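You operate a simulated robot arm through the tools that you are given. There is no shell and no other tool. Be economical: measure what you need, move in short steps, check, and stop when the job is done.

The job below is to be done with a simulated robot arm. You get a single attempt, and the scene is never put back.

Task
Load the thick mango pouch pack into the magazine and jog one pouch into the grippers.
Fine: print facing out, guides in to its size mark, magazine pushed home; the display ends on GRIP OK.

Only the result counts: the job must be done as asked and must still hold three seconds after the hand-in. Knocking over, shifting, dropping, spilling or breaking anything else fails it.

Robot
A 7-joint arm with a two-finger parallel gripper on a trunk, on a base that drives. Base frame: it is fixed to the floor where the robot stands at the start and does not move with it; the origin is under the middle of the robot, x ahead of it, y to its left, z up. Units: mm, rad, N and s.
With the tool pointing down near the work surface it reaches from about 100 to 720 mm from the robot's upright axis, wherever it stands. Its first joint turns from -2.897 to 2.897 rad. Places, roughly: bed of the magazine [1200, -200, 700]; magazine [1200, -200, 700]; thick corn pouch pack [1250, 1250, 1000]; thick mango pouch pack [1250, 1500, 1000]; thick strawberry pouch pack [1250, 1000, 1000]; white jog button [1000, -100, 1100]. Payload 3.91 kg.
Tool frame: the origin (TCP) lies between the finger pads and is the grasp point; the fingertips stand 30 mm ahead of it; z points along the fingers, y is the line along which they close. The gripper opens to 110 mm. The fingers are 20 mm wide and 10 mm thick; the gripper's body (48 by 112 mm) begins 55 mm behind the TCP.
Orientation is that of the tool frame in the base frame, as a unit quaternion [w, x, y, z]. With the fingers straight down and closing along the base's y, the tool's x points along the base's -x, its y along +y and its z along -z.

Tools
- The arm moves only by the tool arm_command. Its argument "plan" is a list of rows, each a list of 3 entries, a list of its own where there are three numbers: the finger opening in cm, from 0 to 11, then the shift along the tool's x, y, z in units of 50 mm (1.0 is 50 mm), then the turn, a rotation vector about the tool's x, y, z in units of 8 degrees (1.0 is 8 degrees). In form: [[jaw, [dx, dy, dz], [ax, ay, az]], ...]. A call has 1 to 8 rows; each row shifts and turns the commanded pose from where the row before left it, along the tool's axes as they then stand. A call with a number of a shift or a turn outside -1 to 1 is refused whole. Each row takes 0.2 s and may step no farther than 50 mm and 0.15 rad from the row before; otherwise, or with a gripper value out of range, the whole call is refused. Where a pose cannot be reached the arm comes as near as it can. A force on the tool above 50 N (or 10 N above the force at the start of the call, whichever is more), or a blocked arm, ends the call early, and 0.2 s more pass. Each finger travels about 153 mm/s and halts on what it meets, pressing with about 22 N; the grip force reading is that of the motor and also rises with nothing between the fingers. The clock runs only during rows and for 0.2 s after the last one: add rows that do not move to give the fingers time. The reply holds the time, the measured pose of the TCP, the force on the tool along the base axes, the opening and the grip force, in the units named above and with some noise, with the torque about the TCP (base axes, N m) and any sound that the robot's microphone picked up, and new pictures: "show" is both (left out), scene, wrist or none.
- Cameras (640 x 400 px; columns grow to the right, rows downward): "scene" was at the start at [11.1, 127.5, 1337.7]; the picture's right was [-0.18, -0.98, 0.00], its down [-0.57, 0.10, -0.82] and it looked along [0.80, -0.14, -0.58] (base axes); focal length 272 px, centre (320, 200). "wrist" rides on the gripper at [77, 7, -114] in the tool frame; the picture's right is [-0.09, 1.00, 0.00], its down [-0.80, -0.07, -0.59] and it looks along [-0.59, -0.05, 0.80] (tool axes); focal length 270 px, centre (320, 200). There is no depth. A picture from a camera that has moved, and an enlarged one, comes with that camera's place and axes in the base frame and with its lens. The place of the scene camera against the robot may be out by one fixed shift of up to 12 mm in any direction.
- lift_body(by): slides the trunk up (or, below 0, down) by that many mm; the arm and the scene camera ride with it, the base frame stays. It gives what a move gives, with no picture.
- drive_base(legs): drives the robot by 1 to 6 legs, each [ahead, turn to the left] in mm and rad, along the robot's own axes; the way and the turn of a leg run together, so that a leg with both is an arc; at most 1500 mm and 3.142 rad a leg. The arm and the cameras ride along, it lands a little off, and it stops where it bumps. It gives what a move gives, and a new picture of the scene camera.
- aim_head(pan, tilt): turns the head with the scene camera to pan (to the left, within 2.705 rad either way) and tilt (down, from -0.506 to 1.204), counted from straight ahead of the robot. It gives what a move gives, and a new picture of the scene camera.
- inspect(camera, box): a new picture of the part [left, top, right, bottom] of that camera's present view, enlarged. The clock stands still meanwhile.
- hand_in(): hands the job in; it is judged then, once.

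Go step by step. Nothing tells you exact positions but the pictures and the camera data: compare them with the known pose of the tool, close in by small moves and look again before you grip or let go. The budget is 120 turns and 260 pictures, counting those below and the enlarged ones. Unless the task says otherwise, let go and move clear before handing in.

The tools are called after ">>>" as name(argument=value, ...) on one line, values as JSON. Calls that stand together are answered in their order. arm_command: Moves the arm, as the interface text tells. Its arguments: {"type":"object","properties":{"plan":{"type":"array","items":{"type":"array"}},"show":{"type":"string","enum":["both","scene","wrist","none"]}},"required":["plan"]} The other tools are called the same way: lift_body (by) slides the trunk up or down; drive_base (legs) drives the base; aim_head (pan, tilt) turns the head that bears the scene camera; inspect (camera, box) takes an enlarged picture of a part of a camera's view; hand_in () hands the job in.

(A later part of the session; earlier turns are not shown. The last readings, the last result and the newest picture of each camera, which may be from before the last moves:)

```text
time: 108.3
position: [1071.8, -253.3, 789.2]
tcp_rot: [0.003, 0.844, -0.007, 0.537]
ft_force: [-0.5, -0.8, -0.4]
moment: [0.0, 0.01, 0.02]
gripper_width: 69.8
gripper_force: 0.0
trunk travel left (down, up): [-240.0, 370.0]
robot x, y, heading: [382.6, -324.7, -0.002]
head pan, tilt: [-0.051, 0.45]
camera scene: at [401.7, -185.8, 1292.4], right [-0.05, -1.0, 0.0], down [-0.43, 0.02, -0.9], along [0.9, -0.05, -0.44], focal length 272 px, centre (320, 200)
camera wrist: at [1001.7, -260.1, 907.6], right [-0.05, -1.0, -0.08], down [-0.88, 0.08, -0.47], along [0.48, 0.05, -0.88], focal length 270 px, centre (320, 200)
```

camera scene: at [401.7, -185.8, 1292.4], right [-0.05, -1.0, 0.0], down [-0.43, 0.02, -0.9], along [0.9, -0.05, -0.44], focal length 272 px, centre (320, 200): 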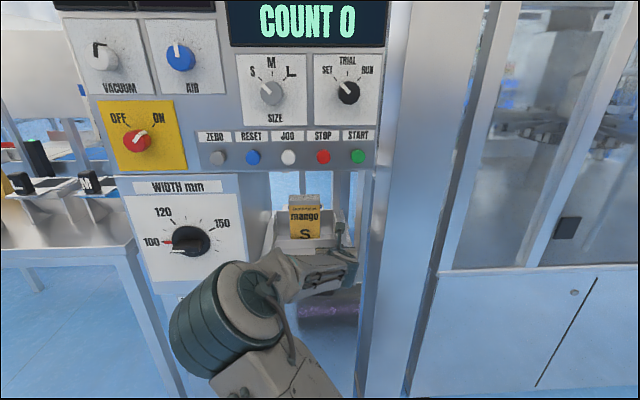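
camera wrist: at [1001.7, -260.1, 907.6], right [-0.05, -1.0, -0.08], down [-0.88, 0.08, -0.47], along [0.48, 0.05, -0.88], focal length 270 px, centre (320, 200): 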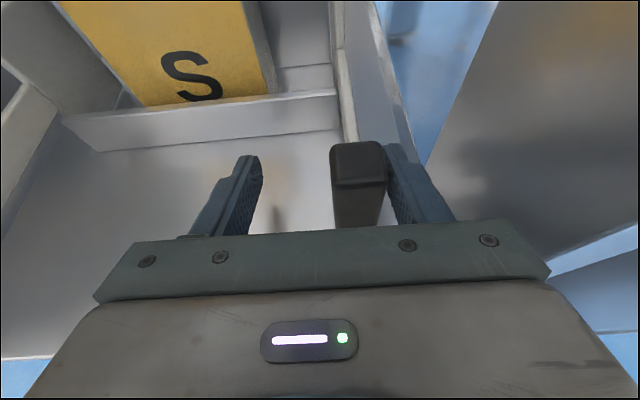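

The knob sits just inside the right finger. I'll close on it to grip, then check.

>>> arm_command(plan=[[6, [0, 0, 0], [0, 0, 0]], [5, [0, 0, 0], [0, 0, 0]], [4, [0, 0, 0], [0, 0, 0]], [3, [0, 0, 0], [0, 0, 0]], [2, [0, 0, 0], [0, 0, 0]], [1.5, [0, 0, 0], [0, 0, 0]], [1.5, [0, 0, 0], [0, 0, 0]]], show="wrist")

```text
time: 109.9
position: [1072.7, -253.9, 789.2]
tcp_rot: [0.003, 0.844, -0.006, 0.537]
ft_force: [-0.5, -0.5, -0.3]
moment: [-0.48, 0.01, 0.46]
gripper_width: 25.2
gripper_force: 44.9
trunk travel left (down, up): [-240.0, 370.0]
robot x, y, heading: [384.2, -324.2, -0.006]
head pan, tilt: [-0.051, 0.45]
camera wrist: at [1001.5, -259.9, 907.7], right [-0.05, -1.0, -0.08], down [-0.88, 0.08, -0.47], along [0.48, 0.05, -0.88], focal length 270 px, centre (320, 200)
```

wrist: 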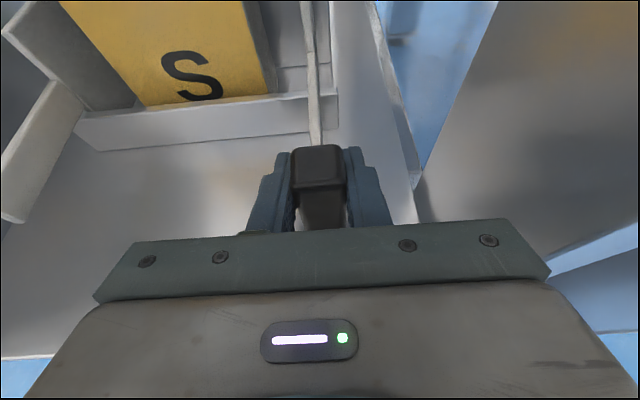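

The knob is gripped and both guides move together. I'll slide it left towards S in small steps.

>>> arm_command(plan=[[1.5, [0, -0.2, 0], [0, 0, 0]], [1.5, [0, -0.2, 0], [0, 0, 0]], [1.5, [0, -0.12, 0], [0, 0, 0]], [1.5, [0, 0, 0], [0, 0, 0]]], show="both")

>>> inspect(camera="scene", box=[260, 190, 360, 270])

```text
time: 110.9
position: [1071.8, -227.3, 789.5]
tcp_rot: [0.004, 0.844, -0.007, 0.537]
ft_force: [-4.4, -0.3, 0.2]
moment: [-0.39, -0.04, 0.29]
gripper_width: 25.6
gripper_force: 45.4
trunk travel left (down, up): [-240.0, 370.0]
robot x, y, heading: [386.2, -323.5, -0.003]
head pan, tilt: [-0.051, 0.45]
camera scene: at [401.1, -185.7, 1292.4], right [-0.05, -1.0, 0.0], down [-0.43, 0.02, -0.9], along [0.9, -0.05, -0.43], focal length 272 px, centre (320, 200)
camera wrist: at [1001.7, -233.9, 907.8], right [-0.05, -1.0, -0.08], down [-0.88, 0.08, -0.47], along [0.48, 0.05, -0.88], focal length 270 px, centre (320, 200)
```

scene: 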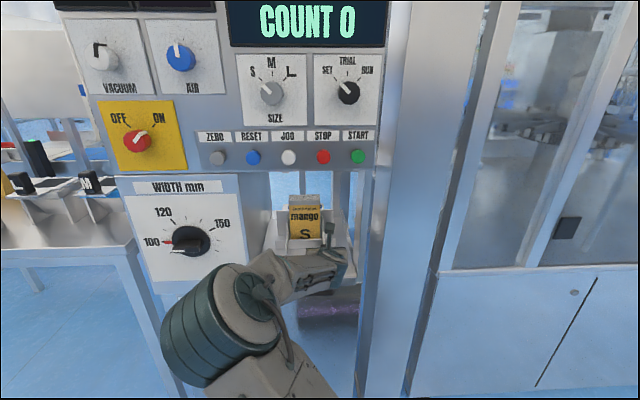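
wrist: 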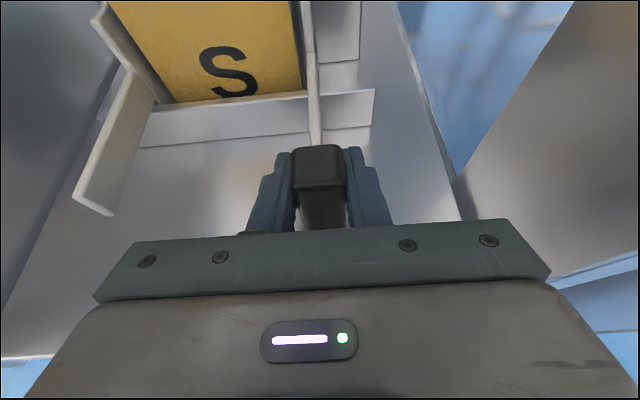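

```text
5.00 times, centred on (310, 230) of scene
camera zoom: at [401.1, -185.7, 1292.4], right [-0.05, -1.0, 0.0], down [-0.43, 0.02, -0.9], along [0.9, -0.05, -0.43], focal length 1360 px, centre (370, 50)
```

zoom: 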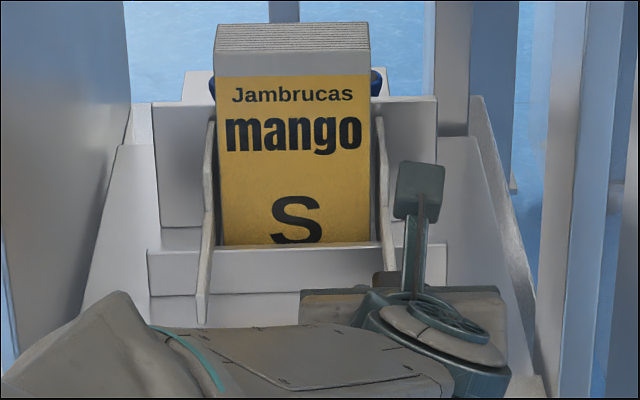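

Guides are nearly on the pack, so I'll go the last ~6 mm in tiny steps.

>>> arm_command(plan=[[1.5, [0, -0.06, 0], [0, 0, 0]], [1.5, [0, -0.05, 0], [0, 0, 0]], [1.5, [0, 0, 0], [0, 0, 0]]], show="none")

>>> inspect(camera="scene", box=[280, 190, 340, 250])

>>> inspect(camera="wrist", box=[80, 0, 400, 200])

```text
time: 111.7
position: [1073.4, -224.0, 789.7]
tcp_rot: [0.004, 0.844, -0.007, 0.537]
ft_force: [-6.0, -2.5, -4.1]
moment: [-0.46, -0.19, 0.53]
gripper_width: 25.4
gripper_force: 44.9
trunk travel left (down, up): [-240.0, 370.0]
robot x, y, heading: [387.9, -323.8, 0.001]
head pan, tilt: [-0.051, 0.45]
```

```text
6.67 times, centred on (310, 220) of scene
camera zoom: at [401.5, -185.9, 1292.4], right [-0.05, -1.0, 0.0], down [-0.43, 0.02, -0.9], along [0.9, -0.05, -0.44], focal length 1813 px, centre (387, 67)
```

zoom: 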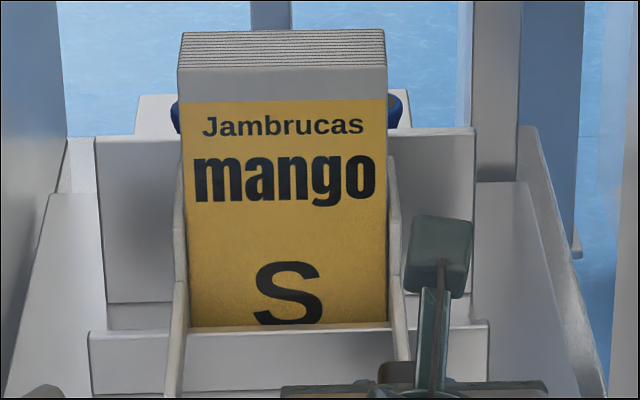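

```text
2.00 times, centred on (240, 100) of wrist
camera zoom: at [1001.8, -228.9, 907.8], right [-0.05, -1.0, -0.08], down [-0.88, 0.08, -0.47], along [0.48, 0.05, -0.88], focal length 541 px, centre (480, 400)
```

zoom: 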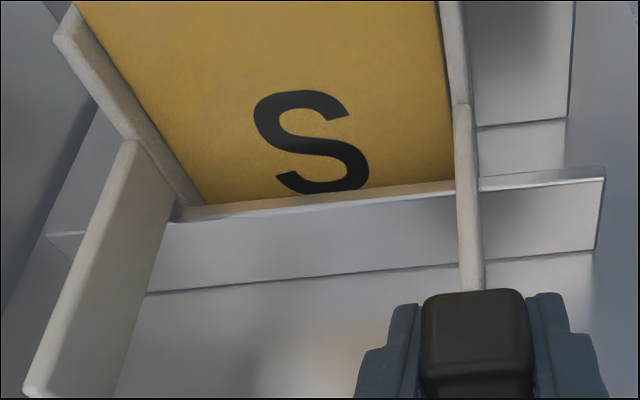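

The guides look flush with the pack. I'll release the knob, back off and read the mark.

>>> arm_command(plan=[[3, [0, 0, 0], [0, 0, 0]], [4.5, [0, 0, 0], [0, 0, 0]], [4.5, [0, 0, -0.6], [0, 0, 0]], [4.5, [0, 0, -0.9], [0, 0, 0]], [4.5, [0, 0, -0.9], [0, 0, 0]], [4.5, [0.6, 0, -0.3], [0, 0, 0]], [4.5, [0, 0, 0], [0, 0, 0]]], show="wrist")

>>> inspect(camera="wrist", box=[220, 80, 420, 205])

```text
time: 113.3
position: [963.0, -221.5, 875.0]
tcp_rot: [0.003, 0.843, -0.006, 0.537]
ft_force: [-0.2, 0.2, 0.1]
moment: [-0.03, 0.0, 0.01]
gripper_width: 45.1
gripper_force: 0.0
trunk travel left (down, up): [-240.0, 370.0]
robot x, y, heading: [384.0, -323.4, -0.0]
head pan, tilt: [-0.051, 0.45]
camera wrist: at [891.8, -227.2, 993.0], right [-0.05, -1.0, -0.08], down [-0.88, 0.08, -0.47], along [0.48, 0.05, -0.88], focal length 270 px, centre (320, 200)
```

wrist: 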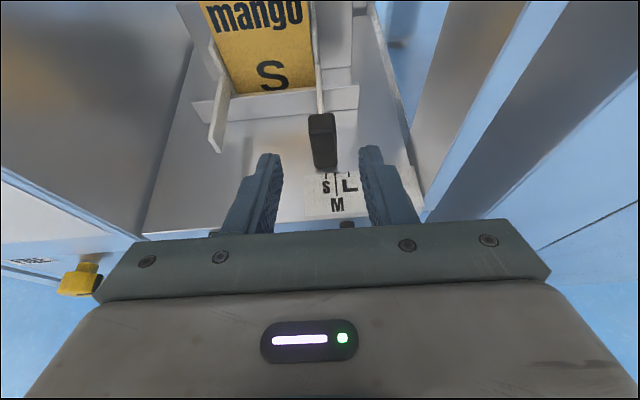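

```text
3.20 times, centred on (320, 142) of wrist
camera zoom: at [891.8, -227.2, 993.0], right [-0.05, -1.0, -0.08], down [-0.88, 0.08, -0.47], along [0.48, 0.05, -0.88], focal length 865 px, centre (320, 384)
```

zoom: 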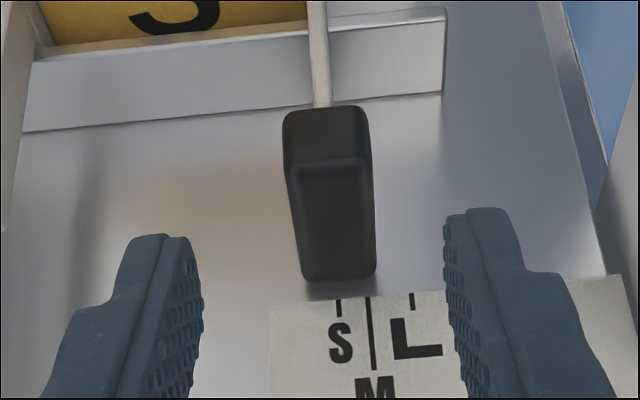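

The knob is exactly on S. Next I'll back up to view the handle for pushing the magazine home.

>>> arm_command(plan=[[2, [0, -0.5, -0.9], [0, 0, 0]], [2, [0, -0.5, -0.9], [0, 0, 0]], [0, [0.4, 0, -0.6], [0, 0, 0]], [0, [0, 0, 0], [0, 0, 0]]], show="both")

>>> inspect(camera="scene", box=[240, 180, 380, 320])

```text
refused: row 1 steps farther than a row can; nothing moved
```

```text
2.86 times, centred on (310, 250) of scene
camera zoom: at [401.5, -186.0, 1292.5], right [-0.05, -1.0, 0.0], down [-0.43, 0.02, -0.9], along [0.9, -0.05, -0.44], focal length 777 px, centre (349, 57)
```

zoom: 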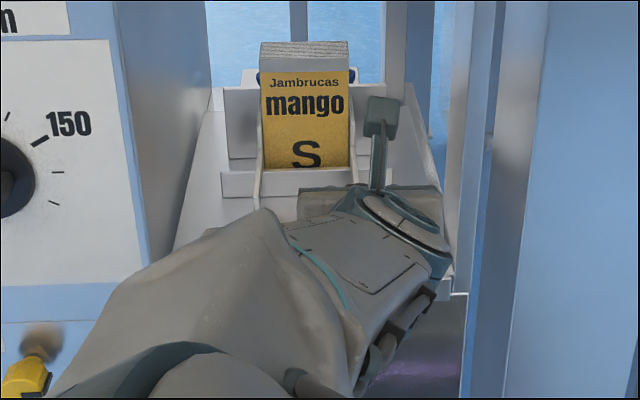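

>>> arm_command(plan=[[2, [0, -0.4, -0.8], [0, 0, 0]], [2, [0, -0.4, -0.8], [0, 0, 0]], [0, [0.4, 0, -0.6], [0, 0, 0]], [0, [0, 0, 0], [0, 0, 0]]], show="wrist")

```text
time: 114.2
position: [893.9, -274.7, 936.3]
tcp_rot: [0.058, 0.839, -0.098, 0.533]
ft_force: [-0.4, -0.1, 0.1]
moment: [0.02, -0.02, 0.01]
gripper_width: 0.0
gripper_force: 21.8
trunk travel left (down, up): [-240.0, 370.0]
robot x, y, heading: [385.5, -323.7, -0.005]
head pan, tilt: [-0.051, 0.45]
stopped in row 4: the arm was blocked; the commanded pose is now the measured one
camera wrist: at [823.2, -265.9, 1056.1], right [-0.26, -0.96, -0.09], down [-0.84, 0.27, -0.47], along [0.48, -0.05, -0.88], focal length 270 px, centre (320, 200)
```

wrist: 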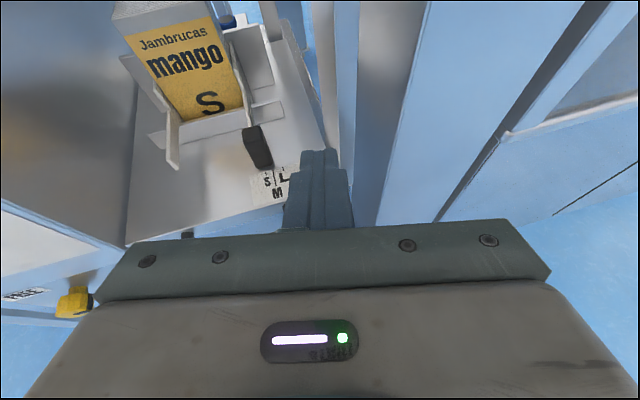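

The arm was blocked and yawed a little. I'll look at what it met.

>>> aim_head(pan=0.15, tilt=0.85)

```text
time: 115.1
position: [892.1, -275.0, 937.9]
tcp_rot: [0.057, 0.839, -0.098, 0.533]
ft_force: [0.1, 0.1, -0.2]
moment: [-0.04, 0.0, 0.02]
gripper_width: 0.0
gripper_force: 22.3
trunk travel left (down, up): [-240.0, 370.0]
robot x, y, heading: [385.6, -323.9, -0.006]
head pan, tilt: [0.15, 0.85]
camera scene: at [387.7, -169.5, 1258.1], right [0.15, -0.99, 0.0], down [-0.74, -0.11, -0.66], along [0.65, 0.1, -0.75], focal length 272 px, centre (320, 200)
```

scene: 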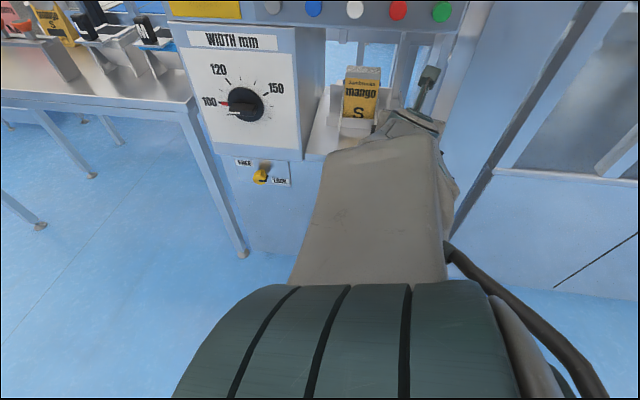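

The elbow is folded tight against the robot's own body. I'll drive the base back for room, then stretch the arm out and straighten it.

>>> drive_base(legs=[[-250, 0]])

>>> arm_command(plan=[[0, [0, 0, 0.8], [0, 0, 0]], [0, [0, 0, 0.8], [0, 0, 0]], [0, [0.5, 0, 0.5], [0.5, 0, 0]], [0, [0.5, 0, 0.5], [0.5, 0, 0]], [0, [0, 0, 0], [0, 0, 0]]], show="both")

```text
time: 116.9
position: [644.2, -272.7, 938.1]
tcp_rot: [0.058, 0.838, -0.098, 0.533]
ft_force: [0.0, -0.2, -0.1]
moment: [-0.01, 0.0, 0.01]
gripper_width: 0.0
gripper_force: 22.3
trunk travel left (down, up): [-240.0, 370.0]
robot x, y, heading: [136.9, -326.5, -0.005]
head pan, tilt: [0.15, 0.85]
camera scene: at [139.1, -168.8, 1258.0], right [0.15, -0.99, 0.0], down [-0.74, -0.11, -0.66], along [0.65, 0.1, -0.75], focal length 272 px, centre (320, 200)
```

scene: 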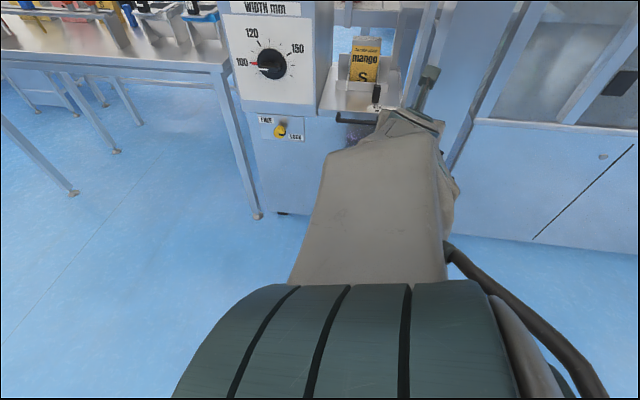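

```text
time: 118.1
position: [781.9, -301.7, 927.6]
tcp_rot: [-0.001, 0.841, -0.06, 0.538]
ft_force: [0.1, -1.2, 0.1]
moment: [0.03, -0.01, 0.0]
gripper_width: 0.1
gripper_force: 21.8
trunk travel left (down, up): [-240.0, 370.0]
robot x, y, heading: [134.8, -323.9, -0.0]
head pan, tilt: [0.15, 0.85]
camera scene: at [139.1, -169.2, 1258.0], right [0.15, -0.99, 0.0], down [-0.74, -0.11, -0.66], along [0.65, 0.1, -0.75], focal length 272 px, centre (320, 200)
camera wrist: at [709.2, -309.6, 1046.0], right [-0.13, -0.98, -0.15], down [-0.86, 0.19, -0.47], along [0.49, 0.06, -0.87], focal length 270 px, centre (320, 200)
```

scene: 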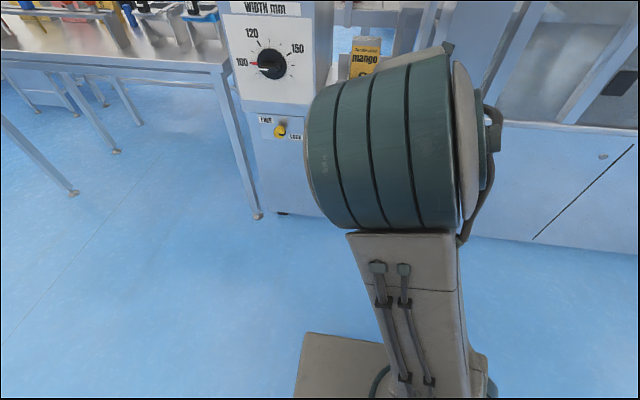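
wrist: 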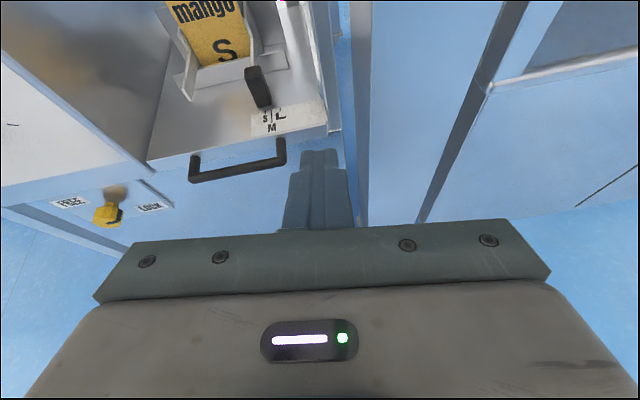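

The arm is now elbow-up, and the handle is visible around x≈958, y −248…−96. I'll level the gripper with closed fingers and line up in front of the handle centre.

>>> arm_command(plan=[[0, [0, 0, 0], [0, 1, 0]], [0, [0, 0, 0], [0, 1, 0]], [0, [0, 0, 0], [0, 1, 0]], [0, [0, 0, 0], [0.45, 0.1, 0]], [0, [0, -0.9, 0], [0, 0, 0]], [0, [0, -0.9, 0], [0, 0, 0]], [0, [0, -0.8, 0], [0, 0, 0]], [0, [0, 0, 0], [0, 0, 0]]], show="none")

>>> arm_command(plan=[[0, [-0.9, 0, 0], [0, 0, 0]], [0, [-0.9, 0, 0], [0, 0, 0]], [0, [-0.7, 0, 0], [0, 0, 0]], [0, [0, 0, 0], [0, 0, 0]]], show="both")

```text
time: 119.9
position: [786.6, -173.8, 937.8]
tcp_rot: [-0.011, 0.705, -0.035, 0.708]
ft_force: [-0.1, 0.7, 0.6]
moment: [0.02, -0.01, -0.02]
gripper_width: 0.0
gripper_force: 21.5
trunk travel left (down, up): [-240.0, 370.0]
robot x, y, heading: [138.1, -324.9, -0.001]
head pan, tilt: [0.15, 0.85]
```

```text
time: 120.9
position: [786.0, -165.7, 812.4]
tcp_rot: [-0.012, 0.705, -0.037, 0.708]
ft_force: [0.6, 0.0, 0.4]
moment: [-0.01, -0.01, 0.0]
gripper_width: 0.0
gripper_force: 22.4
trunk travel left (down, up): [-240.0, 370.0]
robot x, y, heading: [139.5, -319.9, -0.001]
head pan, tilt: [0.15, 0.85]
camera scene: at [139.1, -168.7, 1258.0], right [0.15, -0.99, 0.0], down [-0.74, -0.11, -0.66], along [0.65, 0.1, -0.75], focal length 272 px, centre (320, 200)
camera wrist: at [671.1, -172.9, 889.0], right [-0.04, -0.99, -0.16], down [-0.59, 0.15, -0.8], along [0.81, 0.06, -0.59], focal length 270 px, centre (320, 200)
```

scene: 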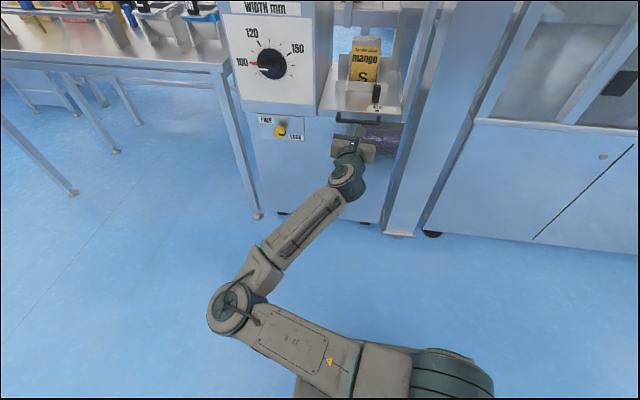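
wrist: 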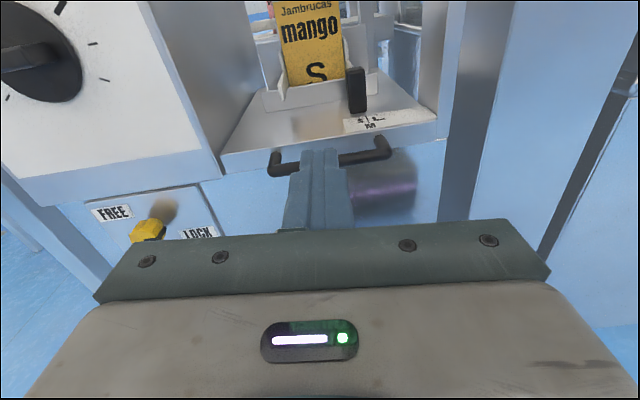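

Triangulated, the handle bar sits at x≈959, z≈728, with centre y≈−170. I'll lower to it, creep the base forward and then push with the arm.

>>> arm_command(plan=[[0, [-0.85, 0, 0], [0, 0, 0]], [0, [-0.84, 0.2, 0], [0, 0, 0]], [0, [0, 0, 0], [0, 0, 0]]], show="none")

>>> drive_base(legs=[[100, 0]])

>>> inspect(camera="wrist", box=[0, 0, 640, 400])

```text
time: 121.7
position: [787.4, -152.5, 756.0]
tcp_rot: [-0.013, 0.708, -0.054, 0.704]
ft_force: [0.0, 0.2, 0.1]
moment: [-0.04, -0.02, -0.04]
gripper_width: 0.0
gripper_force: 22.1
out of reach, approached as far as the arm can: row 2
trunk travel left (down, up): [-240.0, 370.0]
robot x, y, heading: [134.2, -324.7, -0.005]
head pan, tilt: [0.15, 0.85]
```

```text
time: 122.8
position: [887.8, -150.3, 757.6]
tcp_rot: [-0.015, 0.708, -0.052, 0.704]
ft_force: [0.1, 0.5, 0.5]
moment: [0.0, -0.02, 0.01]
gripper_width: 0.0
gripper_force: 22.4
trunk travel left (down, up): [-240.0, 370.0]
robot x, y, heading: [236.0, -326.1, -0.003]
head pan, tilt: [0.15, 0.85]
camera scene: at [239.2, -169.0, 1258.0], right [0.15, -0.99, 0.0], down [-0.74, -0.11, -0.66], along [0.65, 0.1, -0.75], focal length 272 px, centre (320, 200)
```

scene: 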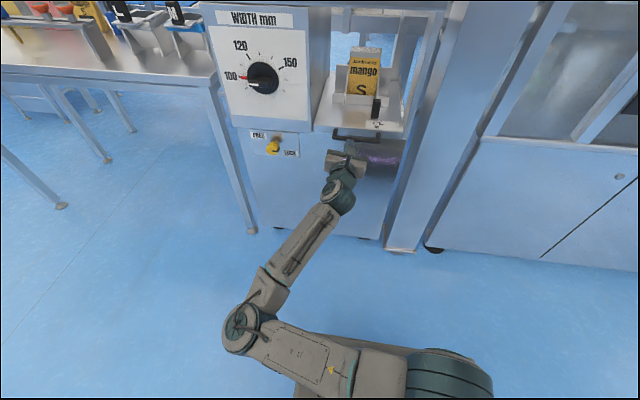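

```text
1.00 times, centred on (320, 200) of wrist
camera zoom: at [773.0, -158.5, 833.8], right [-0.05, -0.98, -0.18], down [-0.59, 0.18, -0.79], along [0.8, 0.06, -0.59], focal length 270 px, centre (320, 200)
```

zoom: 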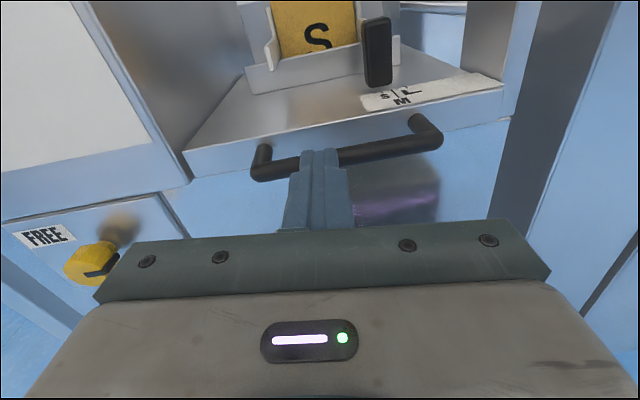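

I'll lower the trunk 29 mm to bar height and nudge right towards the centre.

>>> lift_body(by=-29)

>>> arm_command(plan=[[0, [0, 0.36, 0], [0, 0, 0]], [0, [0, 0, 0.3], [0, 0, 0]], [0, [0, 0, 0], [0, 0, 0]]], show="wrist")

```text
time: 123.6
position: [887.9, -151.3, 728.2]
tcp_rot: [-0.014, 0.708, -0.052, 0.704]
ft_force: [0.1, -0.5, -0.2]
moment: [0.0, 0.02, -0.03]
gripper_width: 0.1
gripper_force: 21.7
trunk travel left (down, up): [-211.0, 399.0]
robot x, y, heading: [237.1, -322.3, -0.001]
head pan, tilt: [0.15, 0.85]
```

```text
time: 124.4
position: [898.9, -155.5, 737.1]
tcp_rot: [-0.029, 0.708, -0.056, 0.703]
ft_force: [0.7, 0.7, -0.2]
moment: [-0.03, -0.03, 0.0]
gripper_width: 0.0
gripper_force: 22.0
out of reach, approached as far as the arm can: row 1
trunk travel left (down, up): [-211.0, 399.0]
robot x, y, heading: [235.7, -320.7, -0.005]
head pan, tilt: [0.15, 0.85]
camera wrist: at [784.3, -166.5, 814.0], right [-0.04, -0.98, -0.21], down [-0.59, 0.19, -0.78], along [0.8, 0.09, -0.59], focal length 270 px, centre (320, 200)
```

wrist: 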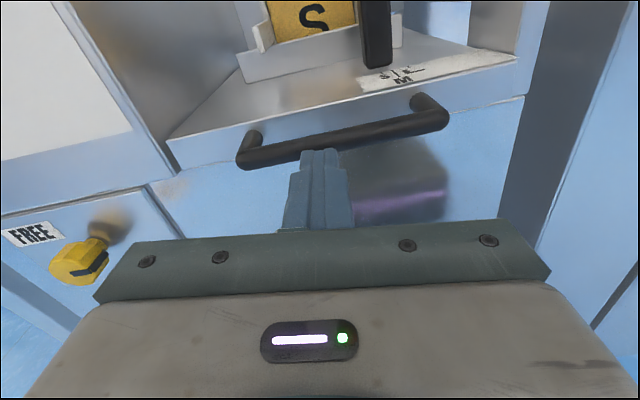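

Joint limits on roll are causing drift. I'll roll the tool 30° off the limit (harmless for pushing) and lower the trunk slightly.

>>> arm_command(plan=[[0, [0, 0, 0], [0, 0, -1]], [0, [0, 0, 0], [0, 0, -1]], [0, [0, 0, 0], [0, 0, -1]], [0, [0, 0, 0], [0, 0, -1]], [0, [0, 0, 0], [0.3, 0, 0]], [0, [0, 0, 0], [0, 0, 0]]], show="none")

>>> lift_body(by=-6)

>>> inspect(camera="wrist", box=[0, 0, 640, 400])

```text
time: 125.8
position: [899.0, -152.0, 742.3]
tcp_rot: [0.153, 0.699, 0.155, 0.681]
ft_force: [-0.4, 0.8, -0.2]
moment: [-0.01, -0.03, -0.01]
gripper_width: 0.0
gripper_force: 22.2
out of reach, approached as far as the arm can: row 5
trunk travel left (down, up): [-211.0, 399.0]
robot x, y, heading: [234.7, -321.6, 0.002]
head pan, tilt: [0.15, 0.85]
```

```text
time: 126.3
position: [898.6, -153.6, 735.6]
tcp_rot: [0.153, 0.699, 0.154, 0.681]
ft_force: [-0.2, -0.3, -0.2]
moment: [0.01, -0.01, 0.0]
gripper_width: 0.0
gripper_force: 22.1
trunk travel left (down, up): [-205.0, 405.0]
robot x, y, heading: [236.0, -326.1, -0.002]
head pan, tilt: [0.15, 0.85]
```

```text
1.00 times, centred on (320, 200) of wrist
camera zoom: at [786.7, -125.9, 812.0], right [0.01, -0.94, 0.34], down [-0.62, -0.27, -0.74], along [0.79, -0.21, -0.58], focal length 270 px, centre (320, 200)
```

zoom: 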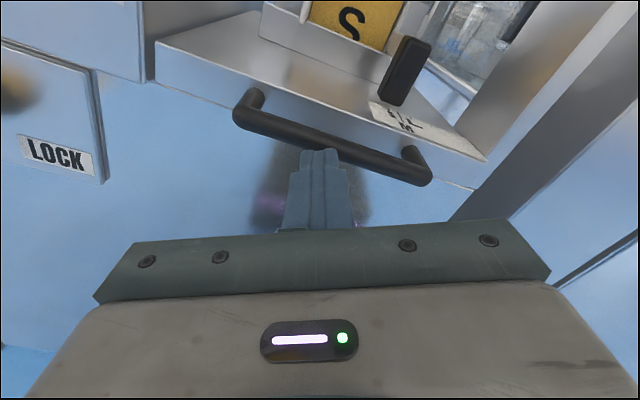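

The tool now points straight ahead. I'll lower 7 mm and push forward gently.

>>> lift_body(by=-7)

>>> arm_command(plan=[[0, [0, 0, 0.2], [0, 0, 0]], [0, [0, 0, 0.2], [0, 0, 0]], [0, [0, 0, 0.2], [0, 0, 0]], [0, [0, 0, 0], [0, 0, 0]]], show="wrist")

```text
time: 126.9
position: [899.7, -154.9, 729.8]
tcp_rot: [0.153, 0.7, 0.153, 0.681]
ft_force: [-0.3, -0.4, -0.2]
moment: [0.02, 0.01, -0.01]
gripper_width: 0.0
gripper_force: 21.9
trunk travel left (down, up): [-198.0, 412.0]
robot x, y, heading: [233.9, -324.9, -0.0]
head pan, tilt: [0.15, 0.85]
```

```text
time: 127.9
position: [926.7, -147.3, 731.3]
tcp_rot: [0.148, 0.698, 0.155, 0.683]
ft_force: [-12.5, 1.0, -5.5]
moment: [0.0, 0.15, 0.08]
gripper_width: 0.0
gripper_force: 21.8
trunk travel left (down, up): [-198.0, 412.0]
robot x, y, heading: [239.0, -327.1, -0.003]
head pan, tilt: [0.15, 0.85]
camera wrist: at [813.8, -120.7, 807.2], right [0.01, -0.94, 0.34], down [-0.61, -0.28, -0.74], along [0.79, -0.2, -0.58], focal length 270 px, centre (320, 200)
```

wrist: 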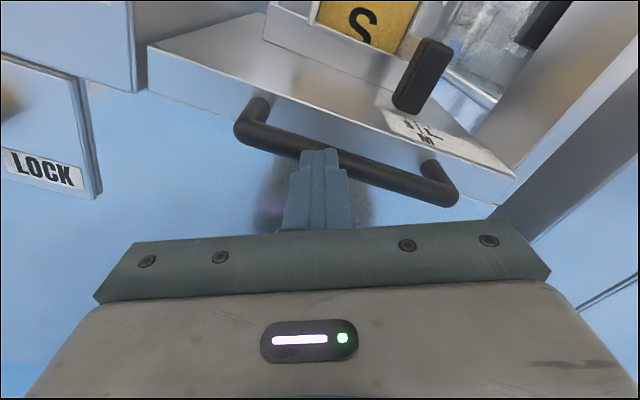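

Contact with the bar (12 N). Continuing the push while watching force and motion.

>>> arm_command(plan=[[0, [0, 0, 0.15], [0, 0, 0]], [0, [0, 0, 0.15], [0, 0, 0]], [0, [0, 0, 0.15], [0, 0, 0]], [0, [0, 0, 0], [0, 0, 0]]], show="both")

```text
time: 128.2
position: [926.3, -146.0, 731.4]
tcp_rot: [0.148, 0.699, 0.155, 0.682]
ft_force: [-19.1, -2.6, -3.9]
moment: [-0.19, 0.17, -0.01]
gripper_width: 0.0
gripper_force: 21.9
trunk travel left (down, up): [-198.0, 412.0]
robot x, y, heading: [235.7, -328.1, 0.001]
head pan, tilt: [0.15, 0.85]
stopped in row 1: the force on the tool passed its limit (the readings are from after the stop); the commanded pose is now the measured one
camera scene: at [236.9, -169.1, 1216.0], right [0.15, -0.99, 0.0], down [-0.74, -0.11, -0.66], along [0.65, 0.1, -0.75], focal length 272 px, centre (320, 200)
camera wrist: at [814.1, -120.5, 807.5], right [0.01, -0.94, 0.34], down [-0.61, -0.27, -0.74], along [0.79, -0.2, -0.58], focal length 270 px, centre (320, 200)
```

scene: 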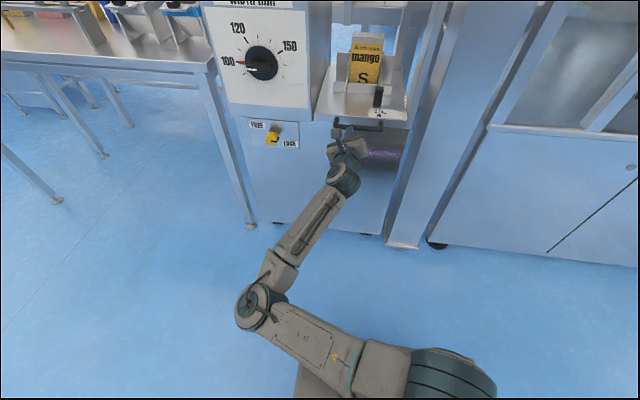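
wrist: 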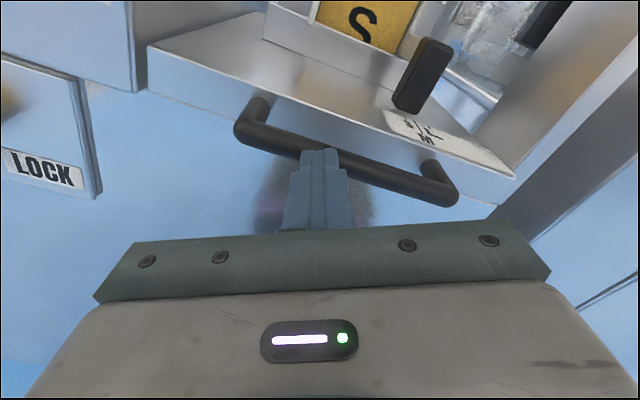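

It didn't move at ~50 N, so it's either already home or latched. I'll back off a little and look closely at the tray rails and the FREE/LOCK knob.

>>> arm_command(plan=[[0, [0, 0, -0.6], [0, 0, 0]], [0, [0, 0, -0.6], [0, 0, 0]], [0, [0, 0, 0], [0, 0, 0]]], show="none")

>>> aim_head(pan=0.1, tilt=0.5)

>>> inspect(camera="scene", box=[300, 160, 420, 260])

>>> inspect(camera="scene", box=[230, 210, 330, 280])

```text
time: 129.0
position: [867.6, -146.4, 730.9]
tcp_rot: [0.148, 0.699, 0.156, 0.682]
ft_force: [-0.2, 0.0, 0.5]
moment: [0.01, 0.02, 0.04]
gripper_width: 0.0
gripper_force: 21.6
trunk travel left (down, up): [-198.0, 412.0]
robot x, y, heading: [238.9, -324.3, -0.001]
head pan, tilt: [0.15, 0.85]
```

```text
time: 129.8
position: [868.8, -146.3, 731.7]
tcp_rot: [0.147, 0.699, 0.156, 0.682]
ft_force: [0.0, -0.3, 0.2]
moment: [-0.02, 0.0, 0.01]
gripper_width: 0.1
gripper_force: 21.9
trunk travel left (down, up): [-198.0, 412.0]
robot x, y, heading: [236.9, -325.6, -0.002]
head pan, tilt: [0.099, 0.499]
camera scene: at [251.8, -171.6, 1245.9], right [0.1, -1.0, 0.0], down [-0.48, -0.05, -0.88], along [0.87, 0.09, -0.48], focal length 272 px, centre (320, 200)
```

scene: 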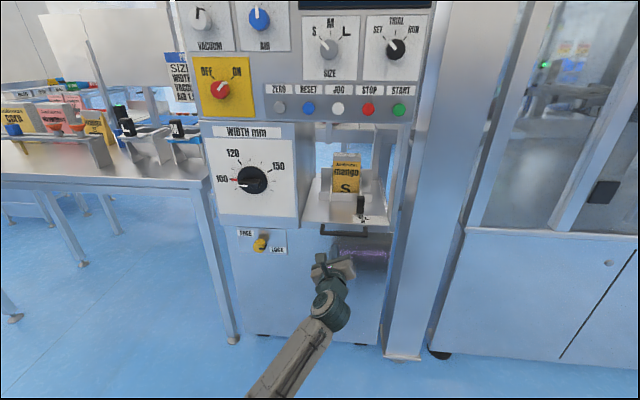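

```text
4.00 times, centred on (360, 210) of scene
camera zoom: at [251.8, -171.6, 1245.9], right [0.1, -1.0, 0.0], down [-0.48, -0.05, -0.88], along [0.87, 0.09, -0.48], focal length 1088 px, centre (160, 160)
```

zoom: 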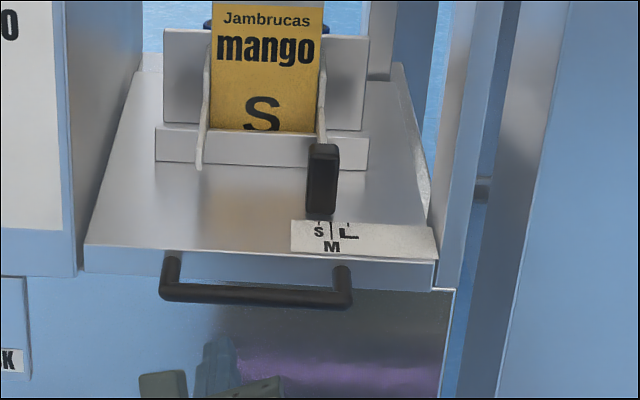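

```text
5.71 times, centred on (280, 245) of scene
camera zoom: at [251.8, -171.6, 1245.9], right [0.1, -1.0, 0.0], down [-0.48, -0.05, -0.88], along [0.87, 0.09, -0.48], focal length 1554 px, centre (549, -57)
```

zoom: 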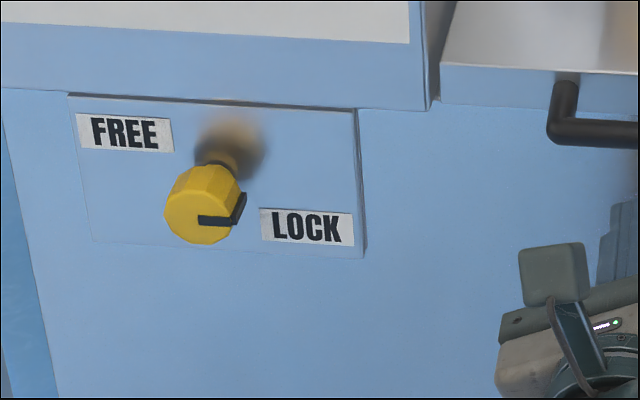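

I'll zoom in further on the tray's rear and sides to see whether there's any travel left.

>>> inspect(camera="scene", box=[328, 150, 368, 175])

>>> inspect(camera="scene", box=[370, 160, 430, 240])

>>> inspect(camera="scene", box=[300, 150, 360, 230])

```text
16.00 times, centred on (348, 162) of scene
camera zoom: at [251.8, -171.6, 1245.9], right [0.1, -1.0, 0.0], down [-0.48, -0.05, -0.88], along [0.87, 0.09, -0.48], focal length 4352 px, centre (-128, 800)
```

zoom: 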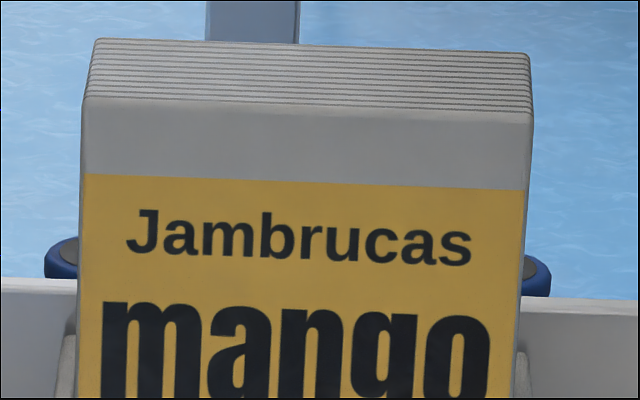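

```text
5.00 times, centred on (400, 200) of scene
camera zoom: at [251.8, -171.6, 1245.9], right [0.1, -1.0, 0.0], down [-0.48, -0.05, -0.88], along [0.87, 0.09, -0.48], focal length 1360 px, centre (-80, 200)
```

zoom: 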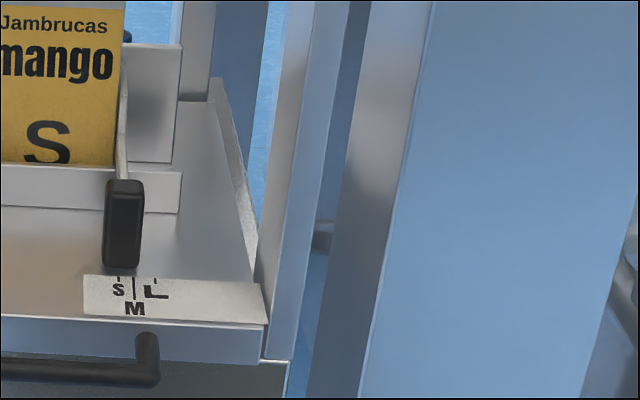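

```text
5.00 times, centred on (330, 190) of scene
camera zoom: at [251.8, -171.6, 1245.9], right [0.1, -1.0, 0.0], down [-0.48, -0.05, -0.88], along [0.87, 0.09, -0.48], focal length 1360 px, centre (270, 250)
```

zoom: 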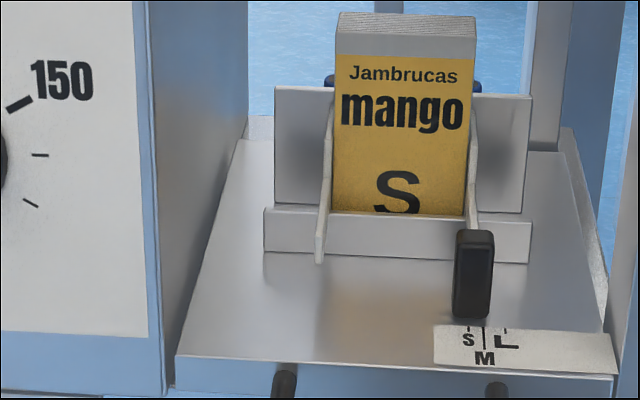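

The tray front is flush with the panel fronts (x≈1000) and it didn't yield at 50 N, so it looks fully home already. Next I'll raise up to find the JOG button with the wrist camera.

>>> lift_body(by=340)

>>> aim_head(pan=0.0, tilt=0.5)

>>> inspect(camera="wrist", box=[0, 0, 640, 400])

```text
time: 133.2
position: [868.4, -146.9, 1071.9]
tcp_rot: [0.148, 0.699, 0.156, 0.682]
ft_force: [0.6, -0.3, -0.5]
moment: [0.0, 0.04, 0.03]
gripper_width: 0.1
gripper_force: 21.9
trunk travel left (down, up): [-538.0, 72.0]
robot x, y, heading: [232.4, -328.2, -0.002]
head pan, tilt: [0.099, 0.499]
```

```text
time: 133.8
position: [867.5, -145.5, 1072.0]
tcp_rot: [0.148, 0.699, 0.157, 0.682]
ft_force: [0.4, -0.2, 0.2]
moment: [-0.02, -0.01, -0.01]
gripper_width: 0.0
gripper_force: 21.8
trunk travel left (down, up): [-538.0, 72.0]
robot x, y, heading: [237.5, -321.5, -0.005]
head pan, tilt: [0.0, 0.499]
camera scene: at [252.3, -180.5, 1586.0], right [0.0, -1.0, 0.0], down [-0.48, 0.0, -0.88], along [0.88, 0.0, -0.48], focal length 272 px, centre (320, 200)
```

scene: 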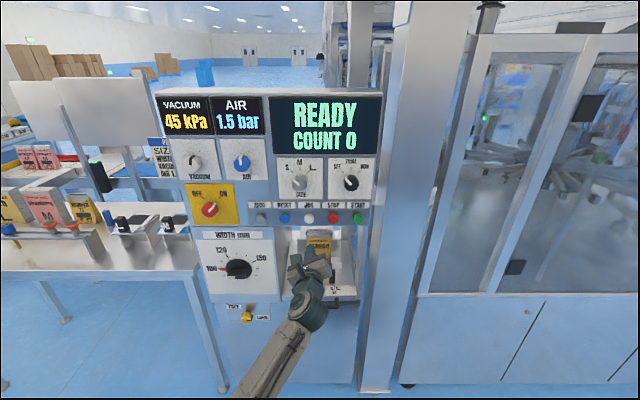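

```text
1.00 times, centred on (320, 200) of wrist
camera zoom: at [756.0, -120.3, 1147.5], right [0.01, -0.94, 0.34], down [-0.61, -0.28, -0.74], along [0.79, -0.2, -0.58], focal length 270 px, centre (320, 200)
```

zoom: 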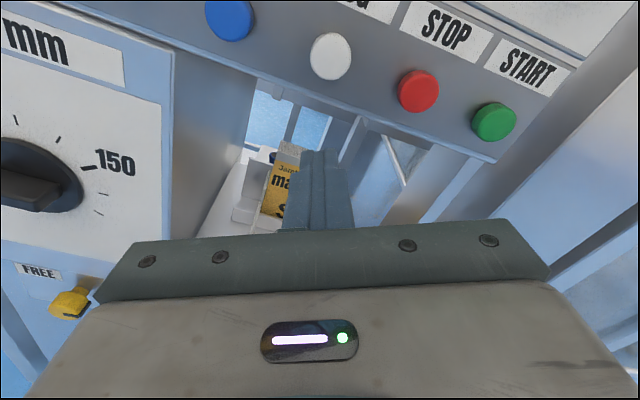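

JOG cap is at about (992, −139, 1110). I'll align the closed fingertips and approach to just short of it.

>>> lift_body(by=38)

>>> arm_command(plan=[[0, [0.06, -0.13, 0], [0, 0, 0]], [0, [0, 0, 0.7], [0, 0, 0]], [0, [0, 0, 0.5], [0, 0, 0]], [0, [0, 0, 0], [0, 0, 0]]], show="both")

```text
time: 134.7
position: [867.9, -145.5, 1108.4]
tcp_rot: [0.149, 0.699, 0.156, 0.682]
ft_force: [0.0, -0.6, 0.4]
moment: [-0.02, 0.02, 0.03]
gripper_width: 0.2
gripper_force: 21.9
trunk travel left (down, up): [-576.0, 34.0]
robot x, y, heading: [236.9, -327.0, 0.002]
head pan, tilt: [0.0, 0.499]
```

```text
time: 135.7
position: [927.9, -138.9, 1107.9]
tcp_rot: [0.148, 0.7, 0.156, 0.681]
ft_force: [0.5, 0.8, -0.2]
moment: [-0.01, 0.01, -0.03]
gripper_width: 0.0
gripper_force: 22.2
trunk travel left (down, up): [-576.0, 34.0]
robot x, y, heading: [237.2, -322.6, 0.002]
head pan, tilt: [0.0, 0.499]
camera scene: at [252.2, -180.5, 1624.0], right [0.0, -1.0, 0.0], down [-0.48, 0.0, -0.88], along [0.88, 0.0, -0.48], focal length 272 px, centre (320, 200)
camera wrist: at [816.8, -112.7, 1183.7], right [0.01, -0.94, 0.34], down [-0.61, -0.28, -0.74], along [0.79, -0.2, -0.58], focal length 270 px, centre (320, 200)
```

scene: 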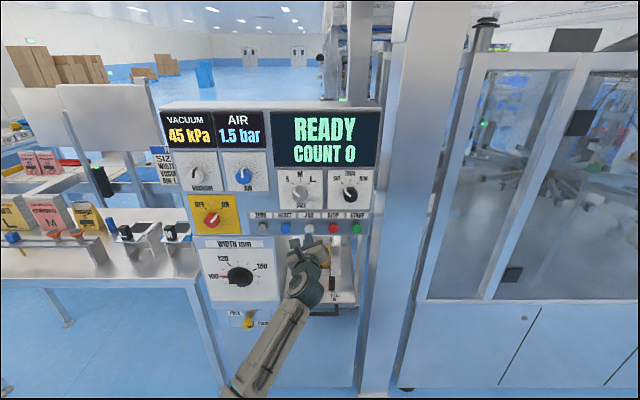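
wrist: 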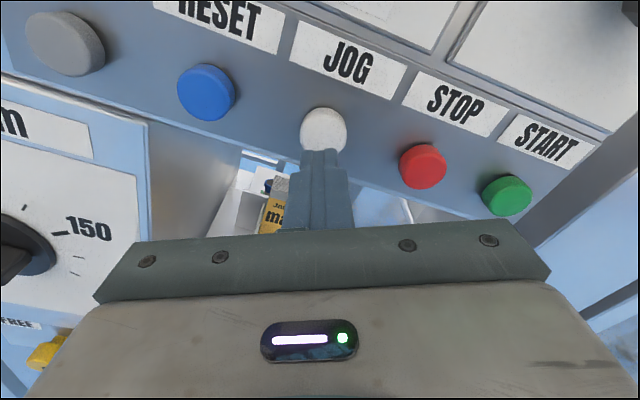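

The fingertips line up with JOG. Pressing gently.

>>> arm_command(plan=[[0, [0.05, 0, 0.4], [0, 0, 0]], [0, [0, 0, 0.2], [0, 0, 0]], [0, [0, 0, 0.08], [0, 0, 0]], [0, [0, 0, 0.06], [0, 0, 0]], [0, [0, 0, 0], [0, 0, 0]]], show="scene")

```text
time: 136.8
position: [960.5, -138.4, 1108.5]
tcp_rot: [0.148, 0.7, 0.156, 0.681]
ft_force: [-26.0, -1.1, -1.8]
moment: [0.11, -0.01, -0.06]
gripper_width: 0.4
gripper_force: 22.5
trunk travel left (down, up): [-576.0, 34.0]
robot x, y, heading: [234.2, -323.4, 0.006]
head pan, tilt: [0.0, 0.499]
heard: click
stopped in row 5: the force on the tool passed its limit (the readings are from after the stop); the commanded pose is now the measured one
camera scene: at [246.0, -181.0, 1624.2], right [0.0, -1.0, 0.0], down [-0.48, 0.0, -0.88], along [0.88, 0.0, -0.48], focal length 272 px, centre (320, 200)
```

scene: 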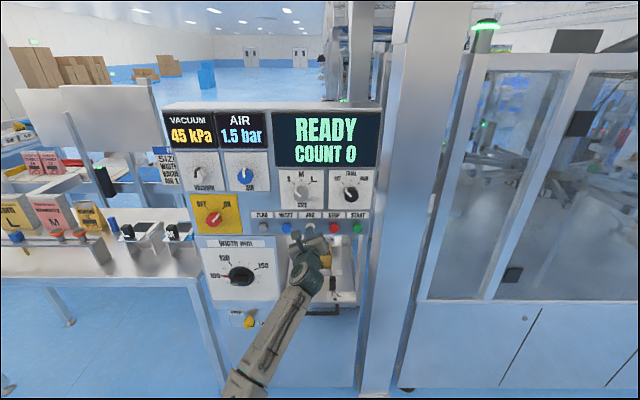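

I heard a click. Backing off and watching the display.

>>> arm_command(plan=[[0, [0, 0, -0.4], [0, 0, 0]], [0, [0, 0, -0.6], [0, 0, 0]], [0, [0, 0, 0], [0, 0, 0]], [0, [0, 0, 0], [0, 0, 0]], [0, [0, 0, 0], [0, 0, 0]], [0, [0, 0, 0], [0, 0, 0]], [0, [0, 0, 0], [0, 0, 0]]], show="scene")

>>> inspect(camera="scene", box=[150, 100, 390, 250])

```text
time: 138.4
position: [914.8, -137.0, 1109.7]
tcp_rot: [0.149, 0.701, 0.157, 0.68]
ft_force: [0.1, -0.5, -0.6]
moment: [0.0, -0.05, 0.01]
gripper_width: 0.0
gripper_force: 22.2
trunk travel left (down, up): [-576.0, 34.0]
robot x, y, heading: [237.4, -323.9, -0.001]
head pan, tilt: [0.0, 0.499]
camera scene: at [251.1, -180.5, 1624.0], right [0.0, -1.0, 0.0], down [-0.48, 0.0, -0.88], along [0.88, 0.0, -0.48], focal length 272 px, centre (320, 200)
```

scene: 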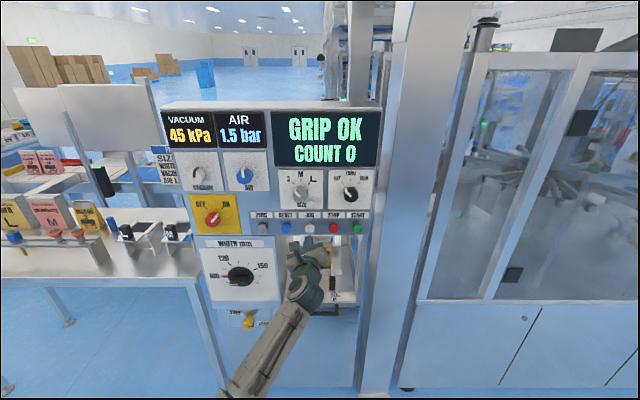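

```text
2.67 times, centred on (270, 175) of scene
camera zoom: at [251.1, -180.5, 1624.0], right [0.0, -1.0, 0.0], down [-0.48, 0.0, -0.88], along [0.88, 0.0, -0.48], focal length 725 px, centre (453, 267)
```

zoom: 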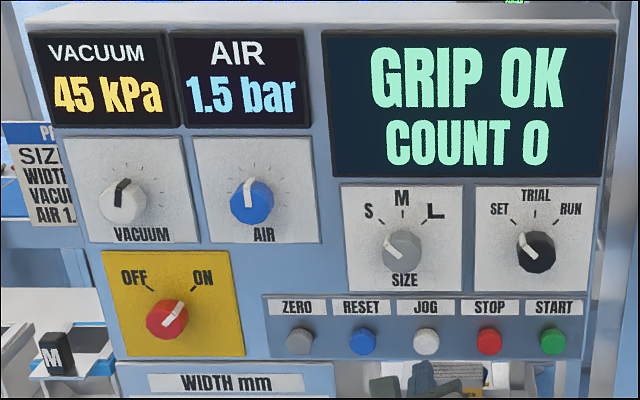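

The display shows GRIP OK. I'll back away and check the magazine once more.

>>> drive_base(legs=[[-250, 0]])

>>> lift_body(by=-200)

>>> aim_head(pan=0.05, tilt=0.4)

>>> inspect(camera="scene", box=[270, 90, 390, 250])

```text
time: 140.2
position: [667.0, -139.3, 1110.4]
tcp_rot: [0.148, 0.701, 0.157, 0.68]
ft_force: [-0.3, -0.8, -0.3]
moment: [0.04, -0.02, 0.02]
gripper_width: 0.0
gripper_force: 21.7
trunk travel left (down, up): [-576.0, 34.0]
robot x, y, heading: [-13.1, -324.1, 0.003]
head pan, tilt: [0.0, 0.499]
camera scene: at [2.6, -180.7, 1624.0], right [0.0, -1.0, 0.0], down [-0.48, 0.0, -0.88], along [0.88, 0.0, -0.48], focal length 272 px, centre (320, 200)
```

scene: 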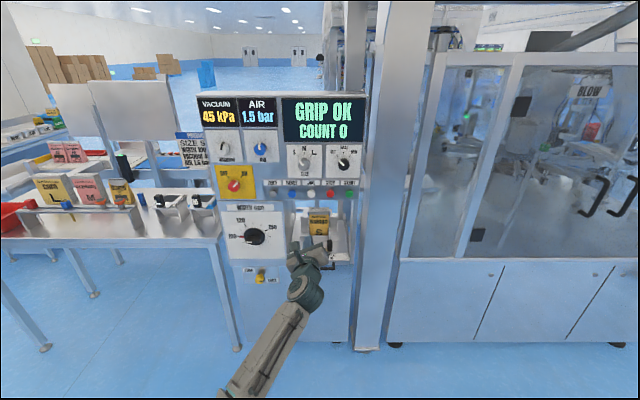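

```text
time: 142.4
position: [666.9, -138.5, 908.7]
tcp_rot: [0.15, 0.701, 0.156, 0.68]
ft_force: [0.3, -0.2, 0.0]
moment: [-0.02, 0.03, -0.01]
gripper_width: 0.0
gripper_force: 22.1
trunk travel left (down, up): [-376.0, 234.0]
robot x, y, heading: [-12.7, -323.4, -0.001]
head pan, tilt: [0.0, 0.499]
```

```text
time: 143.1
position: [665.9, -138.7, 909.4]
tcp_rot: [0.15, 0.701, 0.155, 0.68]
ft_force: [0.5, -0.4, 0.0]
moment: [-0.04, 0.0, -0.03]
gripper_width: 0.1
gripper_force: 22.1
trunk travel left (down, up): [-376.0, 234.0]
robot x, y, heading: [-13.2, -327.6, -0.002]
head pan, tilt: [0.051, 0.4]
camera scene: at [4.6, -176.1, 1433.1], right [0.05, -1.0, 0.0], down [-0.39, -0.02, -0.92], along [0.92, 0.05, -0.39], focal length 272 px, centre (320, 200)
```

scene: 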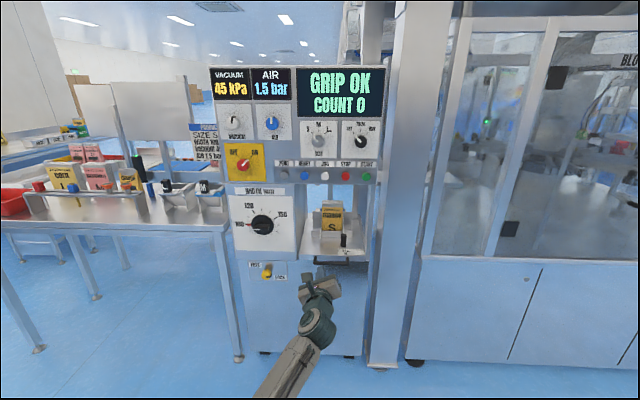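

```text
2.50 times, centred on (330, 170) of scene
camera zoom: at [4.6, -176.1, 1433.1], right [0.05, -1.0, 0.0], down [-0.39, -0.02, -0.92], along [0.92, 0.05, -0.39], focal length 680 px, centre (295, 275)
```

zoom: 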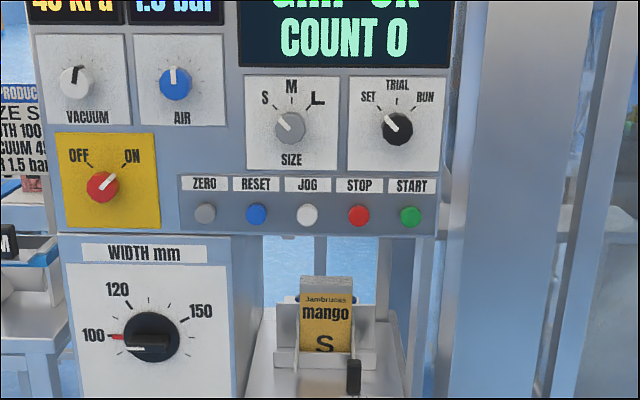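

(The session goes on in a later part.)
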